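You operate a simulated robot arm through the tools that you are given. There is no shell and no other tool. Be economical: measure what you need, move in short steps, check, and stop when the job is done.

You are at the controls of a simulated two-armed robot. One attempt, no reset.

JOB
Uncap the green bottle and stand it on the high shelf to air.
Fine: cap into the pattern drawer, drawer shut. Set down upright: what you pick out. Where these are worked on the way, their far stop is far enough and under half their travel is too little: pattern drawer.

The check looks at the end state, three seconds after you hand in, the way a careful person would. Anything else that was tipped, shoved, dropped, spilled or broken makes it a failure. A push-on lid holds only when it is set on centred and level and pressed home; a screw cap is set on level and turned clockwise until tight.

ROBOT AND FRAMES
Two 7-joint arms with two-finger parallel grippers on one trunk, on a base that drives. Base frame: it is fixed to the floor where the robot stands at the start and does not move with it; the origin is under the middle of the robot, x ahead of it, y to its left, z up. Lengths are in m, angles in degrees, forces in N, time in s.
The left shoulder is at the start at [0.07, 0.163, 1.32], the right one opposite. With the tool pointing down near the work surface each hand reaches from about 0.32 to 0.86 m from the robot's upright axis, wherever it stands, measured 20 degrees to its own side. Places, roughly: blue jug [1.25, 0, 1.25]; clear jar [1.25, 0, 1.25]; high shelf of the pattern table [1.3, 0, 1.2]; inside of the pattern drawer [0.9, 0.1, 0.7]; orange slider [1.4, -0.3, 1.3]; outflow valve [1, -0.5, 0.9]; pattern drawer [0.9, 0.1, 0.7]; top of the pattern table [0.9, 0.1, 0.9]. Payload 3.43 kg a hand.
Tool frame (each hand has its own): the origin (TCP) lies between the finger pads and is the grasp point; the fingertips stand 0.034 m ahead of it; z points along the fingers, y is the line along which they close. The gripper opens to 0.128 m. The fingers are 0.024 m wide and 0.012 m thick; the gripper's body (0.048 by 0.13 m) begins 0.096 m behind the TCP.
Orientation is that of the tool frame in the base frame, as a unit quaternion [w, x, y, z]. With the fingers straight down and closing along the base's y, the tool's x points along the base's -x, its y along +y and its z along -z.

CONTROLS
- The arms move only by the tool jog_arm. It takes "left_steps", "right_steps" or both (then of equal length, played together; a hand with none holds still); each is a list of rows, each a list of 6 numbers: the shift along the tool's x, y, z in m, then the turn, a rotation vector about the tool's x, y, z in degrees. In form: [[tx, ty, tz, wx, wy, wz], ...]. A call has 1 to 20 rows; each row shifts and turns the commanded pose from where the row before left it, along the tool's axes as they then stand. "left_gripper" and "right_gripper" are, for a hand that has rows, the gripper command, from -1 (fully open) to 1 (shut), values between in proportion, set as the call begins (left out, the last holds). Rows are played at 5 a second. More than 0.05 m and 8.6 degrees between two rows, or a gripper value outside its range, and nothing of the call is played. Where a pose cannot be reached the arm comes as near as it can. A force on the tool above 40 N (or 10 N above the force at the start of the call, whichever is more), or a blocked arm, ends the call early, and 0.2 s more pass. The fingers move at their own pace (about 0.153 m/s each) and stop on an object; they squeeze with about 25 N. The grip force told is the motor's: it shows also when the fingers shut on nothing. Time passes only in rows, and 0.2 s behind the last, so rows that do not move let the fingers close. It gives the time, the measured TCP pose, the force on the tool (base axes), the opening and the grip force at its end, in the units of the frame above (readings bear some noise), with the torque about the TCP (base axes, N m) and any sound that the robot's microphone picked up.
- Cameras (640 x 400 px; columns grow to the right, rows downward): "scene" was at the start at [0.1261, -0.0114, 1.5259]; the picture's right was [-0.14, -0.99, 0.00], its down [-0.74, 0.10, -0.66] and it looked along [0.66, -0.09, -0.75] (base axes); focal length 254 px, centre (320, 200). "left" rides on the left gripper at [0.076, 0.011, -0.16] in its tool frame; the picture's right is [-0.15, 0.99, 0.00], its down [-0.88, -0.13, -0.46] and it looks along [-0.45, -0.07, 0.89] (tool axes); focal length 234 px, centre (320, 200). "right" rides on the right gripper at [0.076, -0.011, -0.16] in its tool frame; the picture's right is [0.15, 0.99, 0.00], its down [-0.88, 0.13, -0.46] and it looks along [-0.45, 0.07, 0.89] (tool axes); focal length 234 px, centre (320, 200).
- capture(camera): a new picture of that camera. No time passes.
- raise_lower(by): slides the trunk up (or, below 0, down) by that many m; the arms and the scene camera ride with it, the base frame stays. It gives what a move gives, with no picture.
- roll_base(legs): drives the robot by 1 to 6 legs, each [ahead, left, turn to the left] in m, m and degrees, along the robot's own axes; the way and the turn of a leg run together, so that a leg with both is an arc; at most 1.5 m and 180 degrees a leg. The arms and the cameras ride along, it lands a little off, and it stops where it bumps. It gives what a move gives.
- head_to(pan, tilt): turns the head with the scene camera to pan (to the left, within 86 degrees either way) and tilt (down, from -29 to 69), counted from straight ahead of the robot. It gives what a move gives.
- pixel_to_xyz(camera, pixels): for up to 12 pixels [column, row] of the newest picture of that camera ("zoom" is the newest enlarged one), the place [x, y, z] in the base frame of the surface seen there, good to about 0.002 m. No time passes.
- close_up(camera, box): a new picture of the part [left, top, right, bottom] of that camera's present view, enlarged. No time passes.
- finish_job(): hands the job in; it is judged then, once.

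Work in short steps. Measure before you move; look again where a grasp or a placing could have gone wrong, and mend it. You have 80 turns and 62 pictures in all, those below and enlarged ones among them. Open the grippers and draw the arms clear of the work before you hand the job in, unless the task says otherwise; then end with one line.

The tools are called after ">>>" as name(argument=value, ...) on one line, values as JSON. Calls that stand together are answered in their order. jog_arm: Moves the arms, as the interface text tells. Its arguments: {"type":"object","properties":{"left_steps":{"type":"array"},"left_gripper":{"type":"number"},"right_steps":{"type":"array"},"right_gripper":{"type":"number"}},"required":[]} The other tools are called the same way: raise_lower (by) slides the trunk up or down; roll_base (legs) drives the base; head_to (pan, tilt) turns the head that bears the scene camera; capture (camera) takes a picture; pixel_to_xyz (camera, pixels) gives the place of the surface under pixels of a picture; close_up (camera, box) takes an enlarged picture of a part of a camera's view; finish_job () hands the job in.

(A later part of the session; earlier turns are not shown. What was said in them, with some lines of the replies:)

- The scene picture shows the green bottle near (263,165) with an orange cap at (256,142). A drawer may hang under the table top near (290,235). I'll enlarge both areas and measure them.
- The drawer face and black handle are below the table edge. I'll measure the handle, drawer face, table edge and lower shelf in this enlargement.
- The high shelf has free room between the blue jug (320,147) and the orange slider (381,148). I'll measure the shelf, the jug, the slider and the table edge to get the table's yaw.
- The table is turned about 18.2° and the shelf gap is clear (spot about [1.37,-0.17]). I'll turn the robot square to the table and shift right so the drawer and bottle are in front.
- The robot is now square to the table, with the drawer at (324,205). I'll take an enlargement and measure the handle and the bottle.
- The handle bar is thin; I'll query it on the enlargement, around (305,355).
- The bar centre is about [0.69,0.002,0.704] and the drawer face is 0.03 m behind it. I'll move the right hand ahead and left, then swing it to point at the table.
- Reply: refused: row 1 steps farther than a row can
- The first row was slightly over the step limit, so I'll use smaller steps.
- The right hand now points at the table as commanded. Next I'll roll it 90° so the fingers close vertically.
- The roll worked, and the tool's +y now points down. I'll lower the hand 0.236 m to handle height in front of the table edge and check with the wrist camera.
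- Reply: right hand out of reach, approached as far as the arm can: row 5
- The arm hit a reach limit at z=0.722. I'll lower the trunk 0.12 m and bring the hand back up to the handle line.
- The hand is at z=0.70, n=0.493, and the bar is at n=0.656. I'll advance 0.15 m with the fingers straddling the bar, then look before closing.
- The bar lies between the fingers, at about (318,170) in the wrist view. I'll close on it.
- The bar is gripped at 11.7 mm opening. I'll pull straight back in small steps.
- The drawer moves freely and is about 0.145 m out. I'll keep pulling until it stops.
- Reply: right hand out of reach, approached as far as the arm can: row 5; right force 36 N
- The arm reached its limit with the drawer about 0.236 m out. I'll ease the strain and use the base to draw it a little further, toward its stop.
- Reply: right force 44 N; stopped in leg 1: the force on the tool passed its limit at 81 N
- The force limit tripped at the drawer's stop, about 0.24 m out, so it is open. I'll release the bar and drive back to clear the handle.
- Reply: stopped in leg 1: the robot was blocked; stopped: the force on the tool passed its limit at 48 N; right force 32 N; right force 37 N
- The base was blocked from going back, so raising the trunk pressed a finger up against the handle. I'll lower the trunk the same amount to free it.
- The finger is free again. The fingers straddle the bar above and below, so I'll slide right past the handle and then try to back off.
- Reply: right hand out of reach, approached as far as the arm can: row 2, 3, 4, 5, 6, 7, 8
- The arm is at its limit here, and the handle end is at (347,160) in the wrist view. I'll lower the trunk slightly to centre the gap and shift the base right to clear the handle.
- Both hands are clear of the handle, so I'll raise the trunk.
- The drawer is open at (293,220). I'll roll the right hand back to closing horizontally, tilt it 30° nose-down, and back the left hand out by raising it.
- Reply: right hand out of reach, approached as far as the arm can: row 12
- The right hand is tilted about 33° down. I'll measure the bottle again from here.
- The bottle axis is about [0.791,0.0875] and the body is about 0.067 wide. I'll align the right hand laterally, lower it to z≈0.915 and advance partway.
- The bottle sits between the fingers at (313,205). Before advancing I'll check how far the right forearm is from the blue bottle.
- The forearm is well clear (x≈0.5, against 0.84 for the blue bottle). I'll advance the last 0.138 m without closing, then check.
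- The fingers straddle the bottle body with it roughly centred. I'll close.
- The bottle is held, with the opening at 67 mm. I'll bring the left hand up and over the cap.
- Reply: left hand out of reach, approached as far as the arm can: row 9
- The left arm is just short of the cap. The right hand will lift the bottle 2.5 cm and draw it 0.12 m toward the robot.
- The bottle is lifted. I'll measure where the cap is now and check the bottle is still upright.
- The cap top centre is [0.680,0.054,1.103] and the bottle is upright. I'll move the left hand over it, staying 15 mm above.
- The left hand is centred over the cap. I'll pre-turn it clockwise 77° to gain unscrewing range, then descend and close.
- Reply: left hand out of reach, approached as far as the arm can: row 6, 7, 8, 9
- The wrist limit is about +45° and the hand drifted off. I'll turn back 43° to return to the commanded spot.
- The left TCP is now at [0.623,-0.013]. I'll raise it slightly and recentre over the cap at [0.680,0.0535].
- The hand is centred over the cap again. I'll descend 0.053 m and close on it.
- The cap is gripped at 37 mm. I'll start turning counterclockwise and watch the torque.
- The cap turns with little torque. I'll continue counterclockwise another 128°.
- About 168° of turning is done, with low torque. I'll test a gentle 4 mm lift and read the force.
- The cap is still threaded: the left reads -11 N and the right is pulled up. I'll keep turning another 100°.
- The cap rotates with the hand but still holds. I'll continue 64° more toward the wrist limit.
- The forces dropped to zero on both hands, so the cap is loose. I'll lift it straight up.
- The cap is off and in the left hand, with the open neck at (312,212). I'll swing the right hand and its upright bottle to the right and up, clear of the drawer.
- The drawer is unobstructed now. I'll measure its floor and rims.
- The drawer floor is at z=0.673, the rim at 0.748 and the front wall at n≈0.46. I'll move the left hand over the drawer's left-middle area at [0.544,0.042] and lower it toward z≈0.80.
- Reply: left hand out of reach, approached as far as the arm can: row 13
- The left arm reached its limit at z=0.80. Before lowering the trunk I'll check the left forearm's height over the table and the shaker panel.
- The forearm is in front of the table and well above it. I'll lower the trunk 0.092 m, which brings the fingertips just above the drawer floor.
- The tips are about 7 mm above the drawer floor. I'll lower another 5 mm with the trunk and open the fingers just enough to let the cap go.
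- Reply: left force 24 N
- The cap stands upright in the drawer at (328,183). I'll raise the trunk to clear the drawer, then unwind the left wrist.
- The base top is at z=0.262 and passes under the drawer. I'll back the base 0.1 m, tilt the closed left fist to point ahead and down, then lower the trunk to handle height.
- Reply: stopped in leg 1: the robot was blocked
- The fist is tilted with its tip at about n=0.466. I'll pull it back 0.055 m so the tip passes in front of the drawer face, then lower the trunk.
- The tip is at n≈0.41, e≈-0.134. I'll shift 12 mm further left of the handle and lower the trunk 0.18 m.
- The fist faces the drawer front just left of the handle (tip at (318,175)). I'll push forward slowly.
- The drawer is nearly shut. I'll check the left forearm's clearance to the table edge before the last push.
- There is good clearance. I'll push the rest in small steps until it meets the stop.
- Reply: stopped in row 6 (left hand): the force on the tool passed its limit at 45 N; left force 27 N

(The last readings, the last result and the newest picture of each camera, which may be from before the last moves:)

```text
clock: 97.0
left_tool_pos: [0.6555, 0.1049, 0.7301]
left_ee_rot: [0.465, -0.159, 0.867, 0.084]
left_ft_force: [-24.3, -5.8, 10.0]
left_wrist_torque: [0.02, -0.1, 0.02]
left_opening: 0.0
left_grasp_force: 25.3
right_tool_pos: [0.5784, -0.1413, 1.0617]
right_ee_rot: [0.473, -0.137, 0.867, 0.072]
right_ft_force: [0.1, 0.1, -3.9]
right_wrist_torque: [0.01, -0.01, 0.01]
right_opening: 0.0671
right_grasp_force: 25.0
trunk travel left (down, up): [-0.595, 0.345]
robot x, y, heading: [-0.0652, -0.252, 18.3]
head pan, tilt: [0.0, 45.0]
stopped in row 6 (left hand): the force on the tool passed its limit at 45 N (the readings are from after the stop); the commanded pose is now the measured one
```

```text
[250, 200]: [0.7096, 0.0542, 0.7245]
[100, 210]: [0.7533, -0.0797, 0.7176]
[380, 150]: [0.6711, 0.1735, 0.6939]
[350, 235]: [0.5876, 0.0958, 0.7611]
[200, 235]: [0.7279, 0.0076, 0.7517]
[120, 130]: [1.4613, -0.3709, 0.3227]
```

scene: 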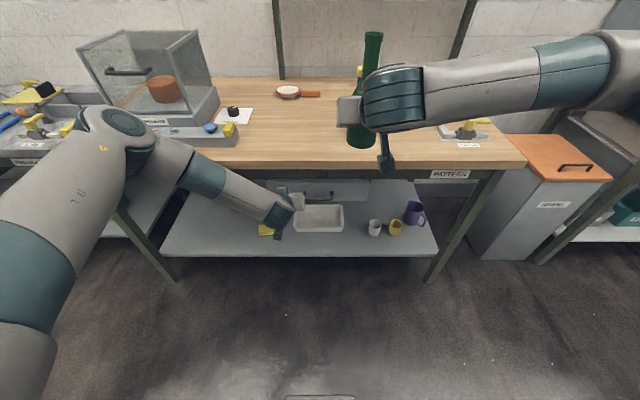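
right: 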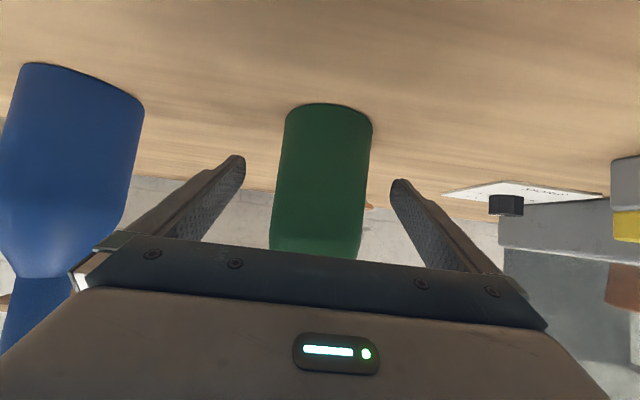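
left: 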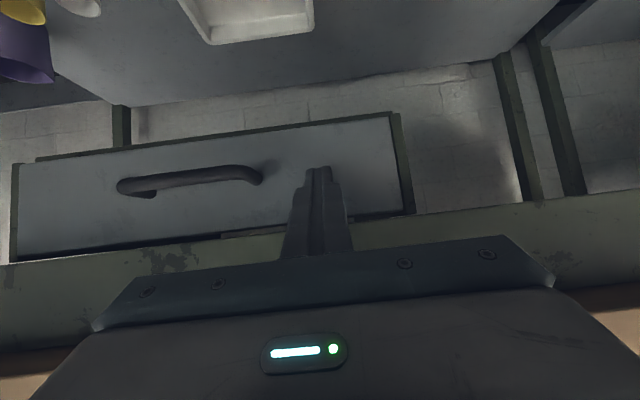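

The drawer face is at n=0.691, flush as at the start, so it is shut. I'll draw the left hand back and raise the trunk to near full height.

>>> jog_arm(left_steps=[[0.0217, 0, -0.0337, 0, 0, 0], [0.0217, 0, -0.0337, 0, 0, 0], [0.0217, 0, -0.0337, 0, 0, 0], [0.0217, 0, -0.0337, 0, 0, 0], [0.0217, 0, -0.0337, 0, 0, 0], [0, 0, 0, 0, 0, 0]])

>>> raise_lower(by=0.34)

>>> head_to(pan=0, tilt=30)

>>> capture(camera="scene")

```text
clock: 98.4
left_tool_pos: [0.4725, 0.0328, 0.731]
left_ee_rot: [0.465, -0.16, 0.866, 0.084]
left_ft_force: [-0.3, -0.2, -0.2]
left_wrist_torque: [0.0, -0.01, 0.0]
left_opening: 0.0
left_grasp_force: 25.0
right_tool_pos: [0.5816, -0.1401, 1.0608]
right_ee_rot: [0.473, -0.136, 0.868, 0.072]
right_ft_force: [1.0, -0.6, -4.4]
right_wrist_torque: [0.01, 0.04, 0.0]
right_opening: 0.067
right_grasp_force: 25.3
trunk travel left (down, up): [-0.595, 0.345]
robot x, y, heading: [-0.0605, -0.2517, 18.8]
head pan, tilt: [0.0, 45.0]
```

```text
clock: 101.7
left_tool_pos: [0.4734, 0.0338, 1.0711]
left_ee_rot: [0.466, -0.16, 0.866, 0.085]
left_ft_force: [0.1, 0.5, 0.6]
left_wrist_torque: [-0.02, 0.03, 0.03]
left_opening: 0.0001
left_grasp_force: 25.0
right_tool_pos: [0.5814, -0.1403, 1.4001]
right_ee_rot: [0.473, -0.136, 0.868, 0.071]
right_ft_force: [0.2, -0.8, -3.3]
right_wrist_torque: [-0.01, 0.02, 0.01]
right_opening: 0.0668
right_grasp_force: 24.3
trunk travel left (down, up): [-0.935, 0.005]
robot x, y, heading: [-0.0595, -0.2523, 18.8]
head pan, tilt: [0.0, 45.0]
```

```text
clock: 102.5
left_tool_pos: [0.4723, 0.0336, 1.0707]
left_ee_rot: [0.466, -0.159, 0.866, 0.085]
left_ft_force: [-1.1, 0.2, -0.3]
left_wrist_torque: [0.06, 0.01, 0.01]
left_opening: 0.0
left_grasp_force: 24.5
right_tool_pos: [0.5811, -0.1397, 1.4007]
right_ee_rot: [0.473, -0.136, 0.868, 0.071]
right_ft_force: [0.0, -0.4, -3.1]
right_wrist_torque: [-0.02, 0.0, 0.03]
right_opening: 0.0668
right_grasp_force: 24.9
trunk travel left (down, up): [-0.935, 0.005]
robot x, y, heading: [-0.065, -0.2506, 18.7]
head pan, tilt: [0.0, 30.0]
```

```text
19 pictures are left
```

scene: 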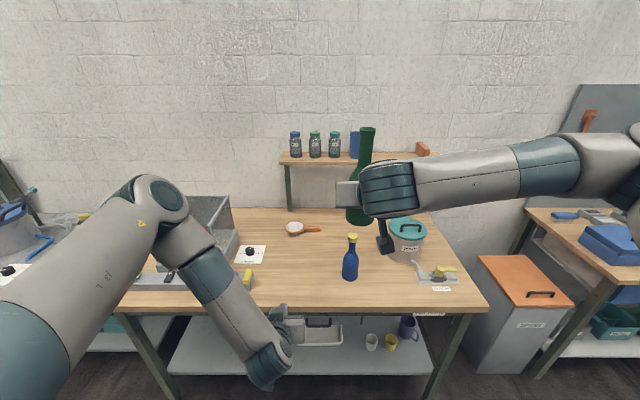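

The shelf spot is right of the jug. Before driving closer I'll check the lower shelf edge, table legs and base front for clearance.

>>> pixel_to_xyz(camera="scene", pixels=[[400, 374], [220, 374], [450, 350], [180, 385], [468, 318], [315, 361], [440, 283], [350, 160], [421, 152], [385, 158]])

>>> head_to(pan=0, tilt=69)

>>> capture(camera="scene")

```text
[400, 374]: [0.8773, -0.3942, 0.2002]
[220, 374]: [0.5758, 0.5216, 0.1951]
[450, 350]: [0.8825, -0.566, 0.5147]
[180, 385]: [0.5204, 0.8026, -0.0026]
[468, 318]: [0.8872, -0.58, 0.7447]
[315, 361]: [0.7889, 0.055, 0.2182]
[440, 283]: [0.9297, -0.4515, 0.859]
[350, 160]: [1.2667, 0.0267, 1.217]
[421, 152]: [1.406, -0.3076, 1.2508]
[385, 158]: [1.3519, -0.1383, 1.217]
```

```text
clock: 103.5
left_tool_pos: [0.4726, 0.0331, 1.0714]
left_ee_rot: [0.466, -0.161, 0.866, 0.086]
left_ft_force: [-0.3, 0.1, -0.4]
left_wrist_torque: [0.02, 0.02, 0.01]
left_opening: 0.0001
left_grasp_force: 25.0
right_tool_pos: [0.581, -0.139, 1.4011]
right_ee_rot: [0.472, -0.135, 0.868, 0.071]
right_ft_force: [-0.1, -0.7, -4.3]
right_wrist_torque: [-0.03, 0.02, -0.02]
right_opening: 0.067
right_grasp_force: 25.2
trunk travel left (down, up): [-0.935, 0.005]
robot x, y, heading: [-0.0634, -0.2546, 18.6]
head pan, tilt: [0.0, 68.8]
```

```text
18 pictures are left
```

scene: 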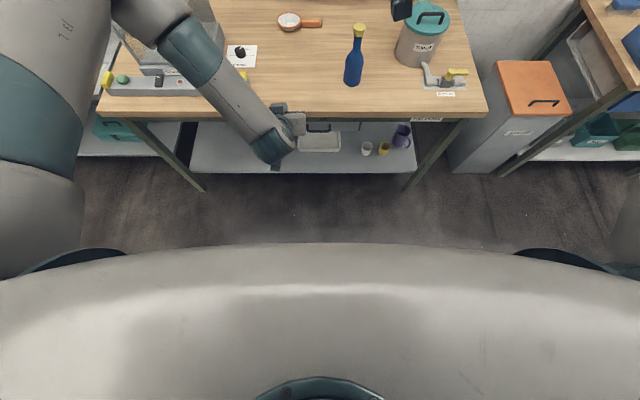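

The lower shelf edge is at n≈0.71, the legs are wide apart and the base reaches about 0.27 m forward, so advancing 0.47 m is safe. First I'll raise the left hand clear and move it left.

>>> jog_arm(left_steps=[[-0.021, 0.014, -0.0136, 0, 0, 0], [-0.021, 0.014, -0.0136, 0, 0, 0], [-0.021, 0.014, -0.0136, 0, 0, 0], [-0.021, 0.014, -0.0136, 0, 0, 0], [-0.021, 0.014, -0.0136, 0, 0, 0], [-0.021, 0.014, -0.0136, 0, 0, 0], [-0.021, 0.014, -0.0136, 0, 0, 0], [-0.021, 0.014, -0.0136, 0, 0, 0], [0, 0, 0, 0, 0, 0]])

>>> roll_base(legs=[[0, -0.14, -0.3], [0.25, 0, 0]])

>>> head_to(pan=0, tilt=35)

>>> capture(camera="scene")

```text
clock: 105.5
left_tool_pos: [0.4346, 0.1399, 1.2729]
left_ee_rot: [0.466, -0.16, 0.866, 0.086]
left_ft_force: [-0.8, -1.0, 0.1]
left_wrist_torque: [0.02, 0.04, 0.03]
left_opening: 0.0003
left_grasp_force: 25.1
right_tool_pos: [0.5816, -0.1395, 1.4013]
right_ee_rot: [0.473, -0.137, 0.868, 0.072]
right_ft_force: [-0.1, -0.5, -4.1]
right_wrist_torque: [-0.02, -0.01, 0.03]
right_opening: 0.0669
right_grasp_force: 24.4
trunk travel left (down, up): [-0.935, 0.005]
robot x, y, heading: [-0.0602, -0.2502, 18.5]
head pan, tilt: [0.0, 68.8]
```

```text
clock: 108.3
left_tool_pos: [0.7172, 0.0842, 1.2754]
left_ee_rot: [0.467, -0.159, 0.866, 0.084]
left_ft_force: [-1.0, 0.0, -0.6]
left_wrist_torque: [-0.02, -0.01, -0.03]
left_opening: 0.0
left_grasp_force: 25.2
right_tool_pos: [0.8611, -0.1971, 1.4022]
right_ee_rot: [0.473, -0.135, 0.868, 0.072]
right_ft_force: [0.3, 0.2, -3.2]
right_wrist_torque: [0.03, 0.01, 0.0]
right_opening: 0.0665
right_grasp_force: 25.0
trunk travel left (down, up): [-0.935, 0.005]
robot x, y, heading: [0.2192, -0.3102, 18.2]
head pan, tilt: [0.0, 68.8]
```

```text
clock: 109.3
left_tool_pos: [0.7196, 0.0842, 1.2722]
left_ee_rot: [0.466, -0.159, 0.866, 0.084]
left_ft_force: [-0.1, 0.7, -0.3]
left_wrist_torque: [0.0, 0.02, -0.01]
left_opening: 0.0001
left_grasp_force: 24.9
right_tool_pos: [0.8648, -0.1944, 1.4001]
right_ee_rot: [0.473, -0.135, 0.868, 0.071]
right_ft_force: [-0.5, 0.7, -4.1]
right_wrist_torque: [0.01, 0.02, -0.01]
right_opening: 0.0667
right_grasp_force: 25.0
trunk travel left (down, up): [-0.935, 0.005]
robot x, y, heading: [0.2225, -0.3024, 18.2]
head pan, tilt: [0.0, 35.0]
```

```text
17 pictures are left
```

scene: 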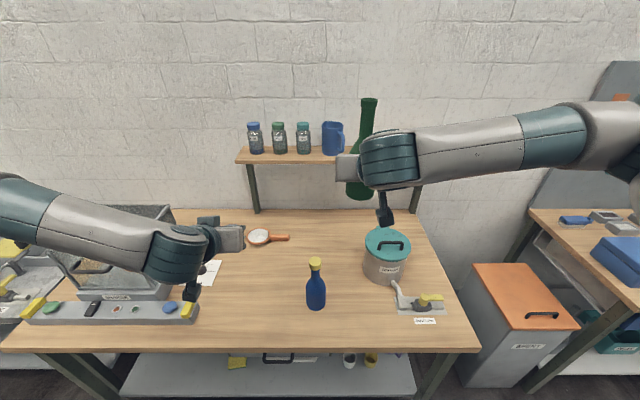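

All clear so far. I'll drive ahead another 0.22 m.

>>> roll_base(legs=[[0.22, 0, 0]])

>>> capture(camera="scene")

>>> capture(camera="right")

```text
clock: 111.0
left_tool_pos: [0.9225, 0.1537, 1.2756]
left_ee_rot: [0.467, -0.16, 0.866, 0.085]
left_ft_force: [0.2, 0.3, -0.7]
left_wrist_torque: [0.01, -0.01, -0.02]
left_opening: 0.0
left_grasp_force: 25.2
right_tool_pos: [1.0688, -0.1281, 1.4032]
right_ee_rot: [0.474, -0.136, 0.867, 0.072]
right_ft_force: [-1.7, -0.3, -3.0]
right_wrist_torque: [-0.03, 0.0, 0.0]
right_opening: 0.0669
right_grasp_force: 25.2
trunk travel left (down, up): [-0.935, 0.005]
robot x, y, heading: [0.4298, -0.2402, 18.4]
head pan, tilt: [0.0, 35.0]
```

```text
16 pictures are left
```

scene: 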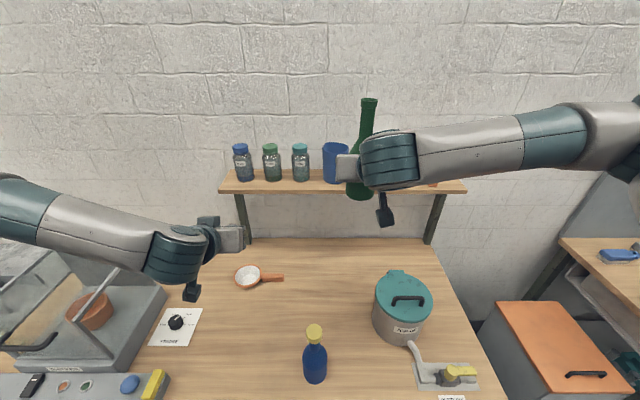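

```text
15 pictures are left
```

right: 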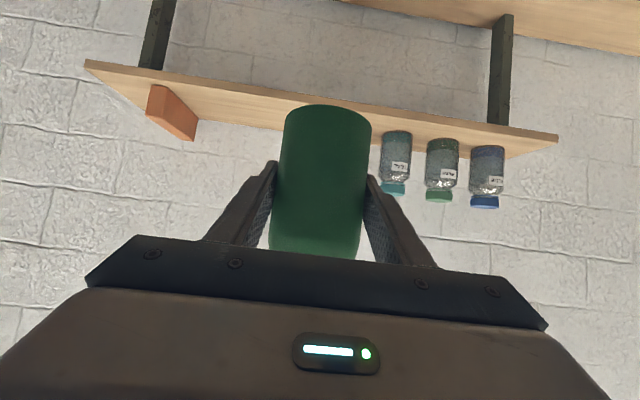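

Right TCP is at n=0.975, e=-0.456, z=1.403. I'll move right 0.13 m and ahead 0.27 m, above the free shelf spot between the jug and the slider.

>>> jog_arm(right_steps=[[0, -0.0325, 0, 0, 0, 0], [0, -0.0325, 0, 0, 0, 0], [0, -0.0325, 0, 0, 0, 0], [0, -0.0325, 0, 0, 0, 0], [-0.0186, 0, 0.0289, 0, 0, 0], [-0.0186, 0, 0.0289, 0, 0, 0], [-0.0186, 0, 0.0289, 0, 0, 0], [-0.0186, 0, 0.0289, 0, 0, 0], [-0.0186, 0, 0.0289, 0, 0, 0], [-0.0186, 0, 0.0289, 0, 0, 0], [-0.0186, 0, 0.0289, 0, 0, 0], [-0.0186, 0, 0.0289, 0, 0, 0], [0, 0, 0, 0, 0, 0]])

>>> capture(camera="right")

>>> capture(camera="scene")

```text
clock: 113.8
left_tool_pos: [0.9261, 0.154, 1.2728]
left_ee_rot: [0.466, -0.16, 0.866, 0.086]
left_ft_force: [-0.1, -0.7, 0.5]
left_wrist_torque: [0.04, 0.02, -0.01]
left_opening: 0.0
left_grasp_force: 24.4
right_tool_pos: [1.3741, -0.1654, 1.4001]
right_ee_rot: [0.473, -0.136, 0.868, 0.071]
right_ft_force: [-1.1, -1.1, -4.0]
right_wrist_torque: [0.01, -0.03, -0.02]
right_opening: 0.0666
right_grasp_force: 25.0
trunk travel left (down, up): [-0.935, 0.005]
robot x, y, heading: [0.4332, -0.2414, 18.1]
head pan, tilt: [0.0, 35.0]
```

```text
14 pictures are left
```

right: 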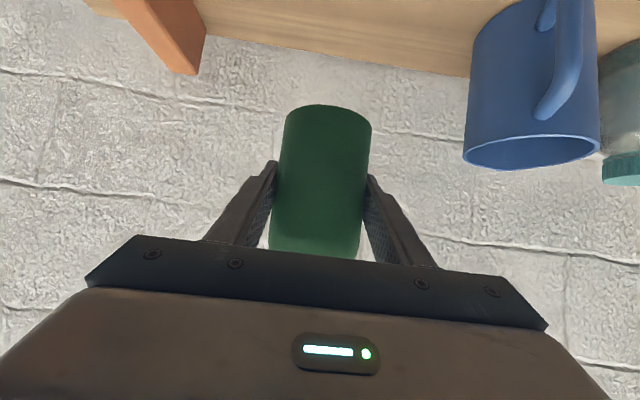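

```text
13 pictures are left
```

scene: 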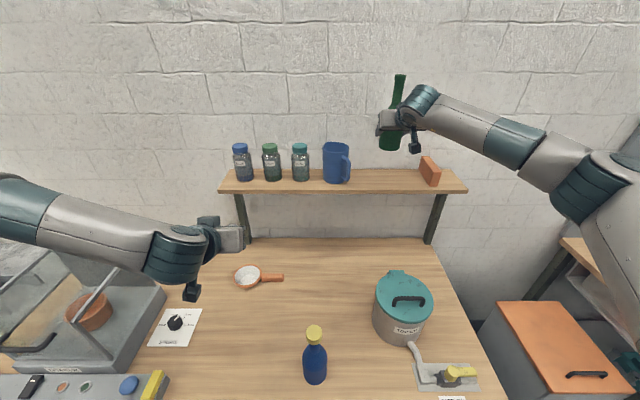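

The bottle is above the gap. I'll verify the shelf depth here and the neighbours' edges before lowering.

>>> pixel_to_xyz(camera="scene", pixels=[[390, 171], [390, 180], [390, 186], [390, 168], [421, 175], [424, 165], [347, 170], [340, 178], [438, 175], [393, 140]])

>>> close_up(camera="scene", box=[310, 60, 470, 200])

```text
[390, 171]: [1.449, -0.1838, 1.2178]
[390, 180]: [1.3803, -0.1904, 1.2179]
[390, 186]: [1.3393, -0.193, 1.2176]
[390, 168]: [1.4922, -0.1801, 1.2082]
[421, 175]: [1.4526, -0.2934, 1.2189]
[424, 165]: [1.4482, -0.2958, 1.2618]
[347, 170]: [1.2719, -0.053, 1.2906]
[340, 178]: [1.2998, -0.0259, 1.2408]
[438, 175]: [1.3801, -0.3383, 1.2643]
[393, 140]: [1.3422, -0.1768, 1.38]
```

```text
2.86 times, centred on (390, 130) of scene
```

zoom: 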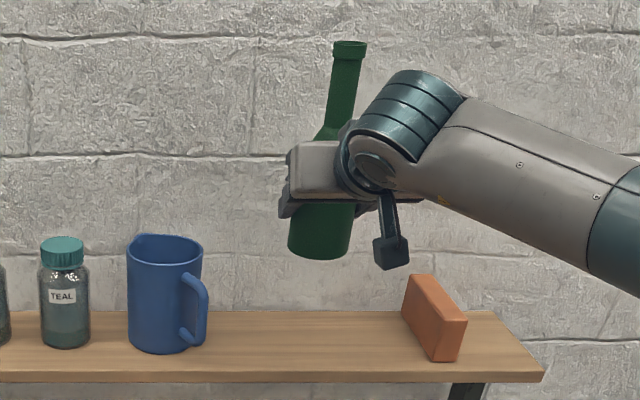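

The bottle axis is at n=1.254 (shelf 1.19–1.32), with clearance to the jug and slider on both sides. I'll lower 0.113 m.

>>> jog_arm(right_steps=[[0.019, 0, 0.0123, 0, 0, 0], [0.019, 0, 0.0123, 0, 0, 0], [0.019, 0, 0.0123, 0, 0, 0], [0.019, 0, 0.0123, 0, 0, 0], [0.019, 0, 0.0123, 0, 0, 0], [0, 0, 0, 0, 0, 0]])

>>> close_up(camera="scene", box=[310, 80, 470, 220])

```text
clock: 115.2
left_tool_pos: [0.9261, 0.1538, 1.2733]
left_ee_rot: [0.466, -0.159, 0.866, 0.084]
left_ft_force: [-0.1, 0.1, 0.5]
left_wrist_torque: [0.02, 0.01, 0.02]
left_opening: 0.0
left_grasp_force: 25.1
right_tool_pos: [1.3734, -0.1673, 1.2875]
right_ee_rot: [0.472, -0.137, 0.868, 0.071]
right_ft_force: [0.5, -0.5, -3.2]
right_wrist_torque: [-0.03, -0.05, 0.0]
right_opening: 0.0665
right_grasp_force: 25.1
trunk travel left (down, up): [-0.935, 0.005]
robot x, y, heading: [0.428, -0.2353, 18.3]
head pan, tilt: [0.0, 35.0]
```

```text
2.86 times, centred on (390, 150) of scene
```

zoom: 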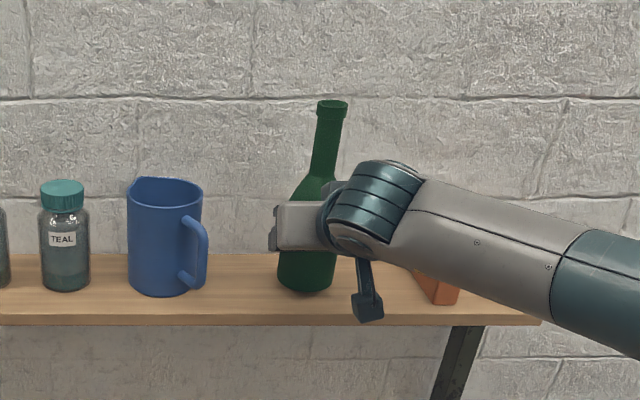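

About 12 mm remain. I'll descend in 2 mm steps and read the contact force.

>>> jog_arm(right_steps=[[0.0017, 0, 0.0011, 0, 0, 0], [0.0017, 0, 0.0011, 0, 0, 0], [0.0017, 0, 0.0011, 0, 0, 0], [0.0017, 0, 0.0011, 0, 0, 0], [0.0017, 0, 0.0011, 0, 0, 0], [0, 0, 0, 0, 0, 0]])

```text
clock: 116.6
left_tool_pos: [0.9272, 0.1546, 1.2726]
left_ee_rot: [0.465, -0.16, 0.866, 0.085]
left_ft_force: [0.1, 0.3, 1.2]
left_wrist_torque: [-0.02, -0.01, 0.02]
left_opening: 0.0
left_grasp_force: 25.4
right_tool_pos: [1.3743, -0.1679, 1.2769]
right_ee_rot: [0.472, -0.136, 0.868, 0.071]
right_ft_force: [-0.3, -0.1, -3.1]
right_wrist_torque: [0.02, 0.04, 0.0]
right_opening: 0.0666
right_grasp_force: 24.7
trunk travel left (down, up): [-0.935, 0.005]
robot x, y, heading: [0.428, -0.2396, 18.4]
head pan, tilt: [0.0, 35.0]
```

No contact yet, so I'll go down a few more 1 mm steps.

>>> jog_arm(right_steps=[[0.00085, 0, 0.00055, 0, 0, 0], [0.00085, 0, 0.00055, 0, 0, 0], [0.00085, 0, 0.00055, 0, 0, 0], [0, 0, 0, 0, 0, 0]])

```text
clock: 117.6
left_tool_pos: [0.9267, 0.154, 1.2724]
left_ee_rot: [0.465, -0.16, 0.866, 0.085]
left_ft_force: [0.3, -0.2, 0.0]
left_wrist_torque: [0.0, 0.01, -0.02]
left_opening: 0.0
left_grasp_force: 25.1
right_tool_pos: [1.3735, -0.1684, 1.2759]
right_ee_rot: [0.474, -0.136, 0.867, 0.072]
right_ft_force: [1.3, 0.2, -0.4]
right_wrist_torque: [0.03, -0.16, -0.03]
right_opening: 0.0666
right_grasp_force: 24.9
trunk travel left (down, up): [-0.935, 0.005]
robot x, y, heading: [0.4286, -0.2379, 18.5]
head pan, tilt: [0.0, 35.0]
```

The weight is coming off the hand (-3.5 to -0.4 N), so the bottle is touching. I'll go down 1.5 mm more.

>>> jog_arm(right_steps=[[0.00085, 0, 0.00055, 0, 0, 0], [0.0004, 0, 0.0003, 0, 0, 0], [0, 0, 0, 0, 0, 0]])

>>> close_up(camera="scene", box=[310, 80, 470, 220])

```text
clock: 118.4
left_tool_pos: [0.9258, 0.1538, 1.2736]
left_ee_rot: [0.466, -0.16, 0.866, 0.085]
left_ft_force: [-0.2, -0.5, -0.6]
left_wrist_torque: [-0.01, 0.01, 0.0]
left_opening: 0.0
left_grasp_force: 24.9
right_tool_pos: [1.3726, -0.168, 1.2754]
right_ee_rot: [0.474, -0.136, 0.867, 0.072]
right_ft_force: [4.3, 0.2, 7.2]
right_wrist_torque: [0.07, -0.58, -0.07]
right_opening: 0.0667
right_grasp_force: 25.2
trunk travel left (down, up): [-0.935, 0.005]
robot x, y, heading: [0.4281, -0.2454, 18.1]
head pan, tilt: [0.0, 35.0]
```

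```text
2.86 times, centred on (390, 150) of scene
```

zoom: 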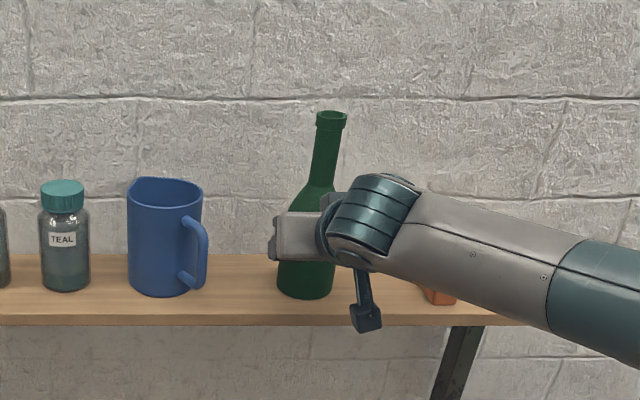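

The bottle is seated with about 10 N on the shelf. I'll open the fingers and hold still.

>>> jog_arm(right_steps=[[0, 0, 0, 0, 0, 0], [0, 0, 0, 0, 0, 0], [0, 0, 0, 0, 0, 0]], right_gripper=-0.7)

>>> capture(camera="right")

>>> close_up(camera="scene", box=[310, 80, 470, 220])

```text
clock: 119.2
left_tool_pos: [0.9249, 0.1537, 1.2719]
left_ee_rot: [0.466, -0.16, 0.866, 0.084]
left_ft_force: [1.0, 0.5, 0.4]
left_wrist_torque: [0.03, 0.02, 0.0]
left_opening: 0.0
left_grasp_force: 25.0
right_tool_pos: [1.3737, -0.1677, 1.2726]
right_ee_rot: [0.472, -0.135, 0.868, 0.071]
right_ft_force: [0.0, -0.3, -0.5]
right_wrist_torque: [0.01, 0.0, -0.01]
right_opening: 0.1087
right_grasp_force: 0.1
trunk travel left (down, up): [-0.935, 0.005]
robot x, y, heading: [0.4315, -0.2403, 18.1]
head pan, tilt: [0.0, 35.0]
```

```text
9 pictures are left
```

right: 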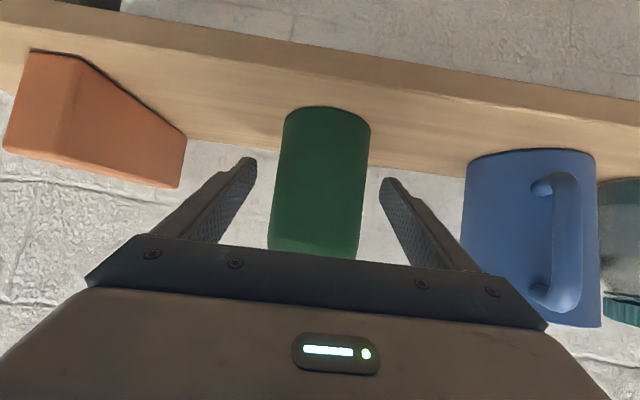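

```text
2.86 times, centred on (390, 150) of scene
```

zoom: 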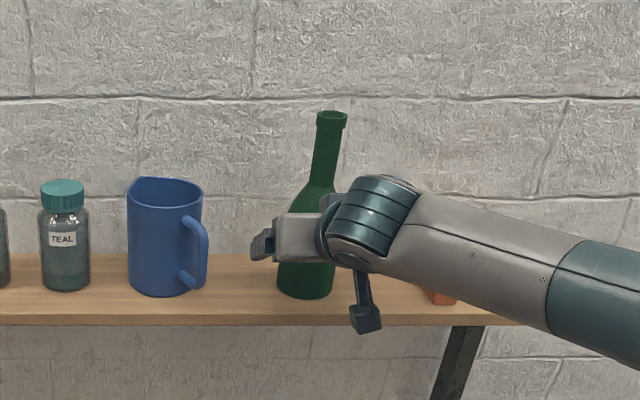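

The bottle stands free, with the fingers clear on both sides. I'll back the hand straight out.

>>> jog_arm(right_steps=[[0.0163, 0, -0.0253, 0, 0, 0], [0.0163, 0, -0.0253, 0, 0, 0], [0.0163, 0, -0.0253, 0, 0, 0], [0.0163, 0, -0.0253, 0, 0, 0], [0.0163, 0, -0.0253, 0, 0, 0], [0.0163, 0, -0.0253, 0, 0, 0], [0, 0, 0, 0, 0, 0]])

>>> roll_base(legs=[[-0.35, 0, 0]])

>>> capture(camera="scene")

```text
clock: 120.8
left_tool_pos: [0.9258, 0.1546, 1.2734]
left_ee_rot: [0.466, -0.159, 0.866, 0.085]
left_ft_force: [0.8, -0.5, -0.2]
left_wrist_torque: [0.02, 0.04, 0.0]
left_opening: 0.0002
left_grasp_force: 24.8
right_tool_pos: [1.2023, -0.2243, 1.2723]
right_ee_rot: [0.473, -0.136, 0.868, 0.071]
right_ft_force: [0.1, -0.5, 0.0]
right_wrist_torque: [0.02, -0.02, 0.07]
right_opening: 0.109
right_grasp_force: 0.1
trunk travel left (down, up): [-0.935, 0.005]
robot x, y, heading: [0.4287, -0.2367, 18.4]
head pan, tilt: [0.0, 35.0]
```

```text
clock: 123.0
left_tool_pos: [0.5964, 0.0466, 1.2715]
left_ee_rot: [0.465, -0.161, 0.866, 0.085]
left_ft_force: [0.8, 0.6, -0.1]
left_wrist_torque: [-0.01, 0.0, 0.0]
left_opening: 0.0
left_grasp_force: 24.5
right_tool_pos: [0.8723, -0.3299, 1.2716]
right_ee_rot: [0.471, -0.136, 0.869, 0.071]
right_ft_force: [0.1, 1.2, 0.1]
right_wrist_torque: [0.01, 0.02, 0.01]
right_opening: 0.109
right_grasp_force: 0.2
trunk travel left (down, up): [-0.935, 0.005]
robot x, y, heading: [0.0977, -0.349, 18.2]
head pan, tilt: [0.0, 35.0]
```

```text
7 pictures are left
```

scene: 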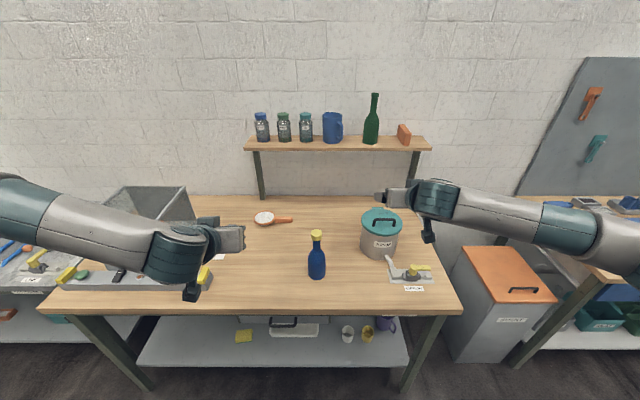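

The bottle stands upright on the shelf at (372,120). I'll open the left gripper, draw the right hand further back, and check the drawer and bottle once more.

>>> jog_arm(left_steps=[[0, 0, 0, 0, 0, 0], [0, 0, 0, 0, 0, 0], [0, 0, 0, 0, 0, 0], [0, 0, 0, 0, 0, 0], [0, 0, 0, 0, 0, 0]], right_steps=[[0.0163, 0, -0.0253, 0, 0, 0], [0.0163, 0, -0.0253, 0, 0, 0], [0.0163, 0, -0.0253, 0, 0, 0], [0.0163, 0, -0.0253, 0, 0, 0], [0.0163, 0, -0.0253, 0, 0, 0]], left_gripper=-1, right_gripper=-1)

>>> roll_base(legs=[[-0.18, 0, 0]])

>>> capture(camera="scene")

>>> close_up(camera="scene", box=[220, 60, 440, 200])

```text
clock: 124.2
left_tool_pos: [0.5941, 0.0465, 1.2729]
left_ee_rot: [0.466, -0.161, 0.866, 0.086]
left_ft_force: [-0.5, -0.4, 0.1]
left_wrist_torque: [-0.01, 0.04, 0.0]
left_opening: 0.128
left_grasp_force: 0.1
right_tool_pos: [0.7288, -0.3765, 1.2754]
right_ee_rot: [0.473, -0.136, 0.867, 0.072]
right_ft_force: [-1.5, -0.3, 0.0]
right_wrist_torque: [-0.04, 0.0, -0.04]
right_opening: 0.1281
right_grasp_force: 0.1
trunk travel left (down, up): [-0.935, 0.005]
robot x, y, heading: [0.0988, -0.3502, 18.6]
head pan, tilt: [0.0, 35.0]
```

```text
clock: 125.6
left_tool_pos: [0.4703, 0.0056, 1.2779]
left_ee_rot: [0.469, -0.161, 0.864, 0.086]
left_ft_force: [-1.2, -0.8, 0.7]
left_wrist_torque: [-0.02, -0.02, -0.01]
left_opening: 0.1283
left_grasp_force: 0.1
right_tool_pos: [0.6059, -0.418, 1.2785]
right_ee_rot: [0.475, -0.138, 0.866, 0.072]
right_ft_force: [-1.0, -0.6, 1.2]
right_wrist_torque: [0.04, -0.04, -0.03]
right_opening: 0.128
right_grasp_force: 0.1
trunk travel left (down, up): [-0.935, 0.005]
robot x, y, heading: [-0.0187, -0.3908, 18.6]
head pan, tilt: [0.0, 35.0]
stopped in leg 1: the robot was blocked; the commanded pose is now the measured one
```

```text
6 pictures are left
```

scene: 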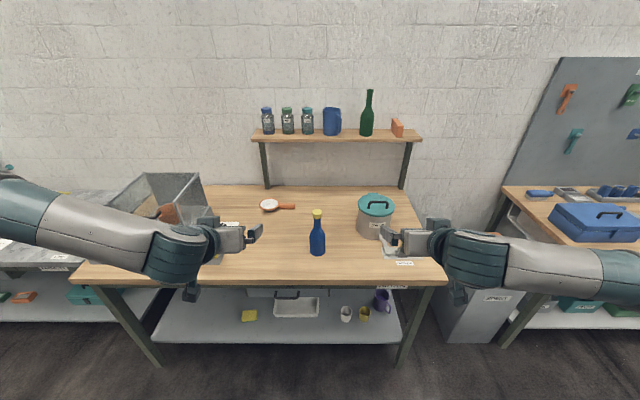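

```text
2.86 times, centred on (330, 130) of scene
```

zoom: 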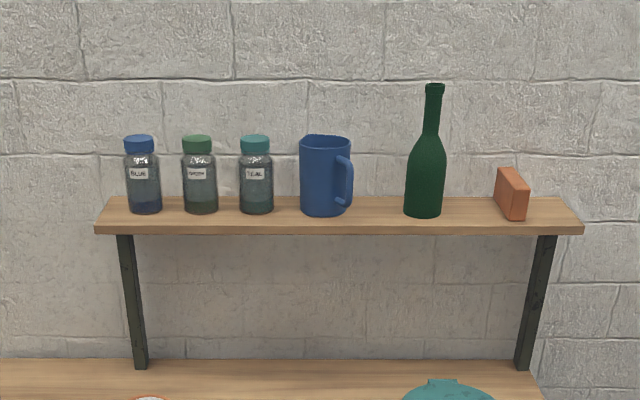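

The bottle stands upright and uncapped between the jug and the slider. I'll do a last check that the drawer face is flush.

>>> pixel_to_xyz(camera="scene", pixels=[[265, 293], [320, 293], [260, 296]])

>>> close_up(camera="scene", box=[200, 230, 440, 350])

```text
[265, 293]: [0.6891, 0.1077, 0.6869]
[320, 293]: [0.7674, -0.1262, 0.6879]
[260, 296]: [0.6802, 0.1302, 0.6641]
```

```text
2.67 times, centred on (320, 290) of scene
```

zoom: 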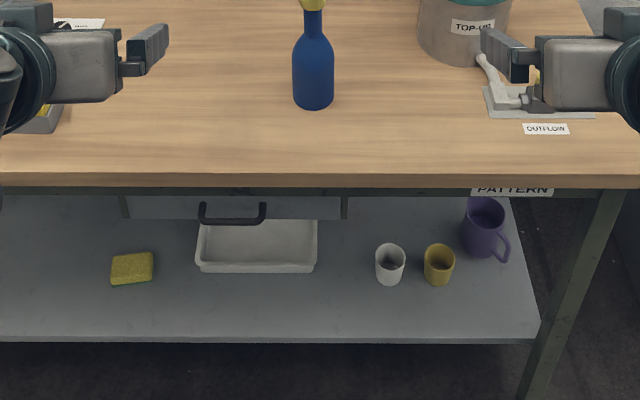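

The drawer face is at n≈0.689, the same as at the start, so it is shut. Everything else is in place and the hands are clear, so I'm handing in.

>>> finish_job()

```text
The job is handed in.
```

The green bottle stands upright and uncapped on the high shelf, its cap is in the pattern drawer, the drawer is shut, and both hands are open and clear of the work.
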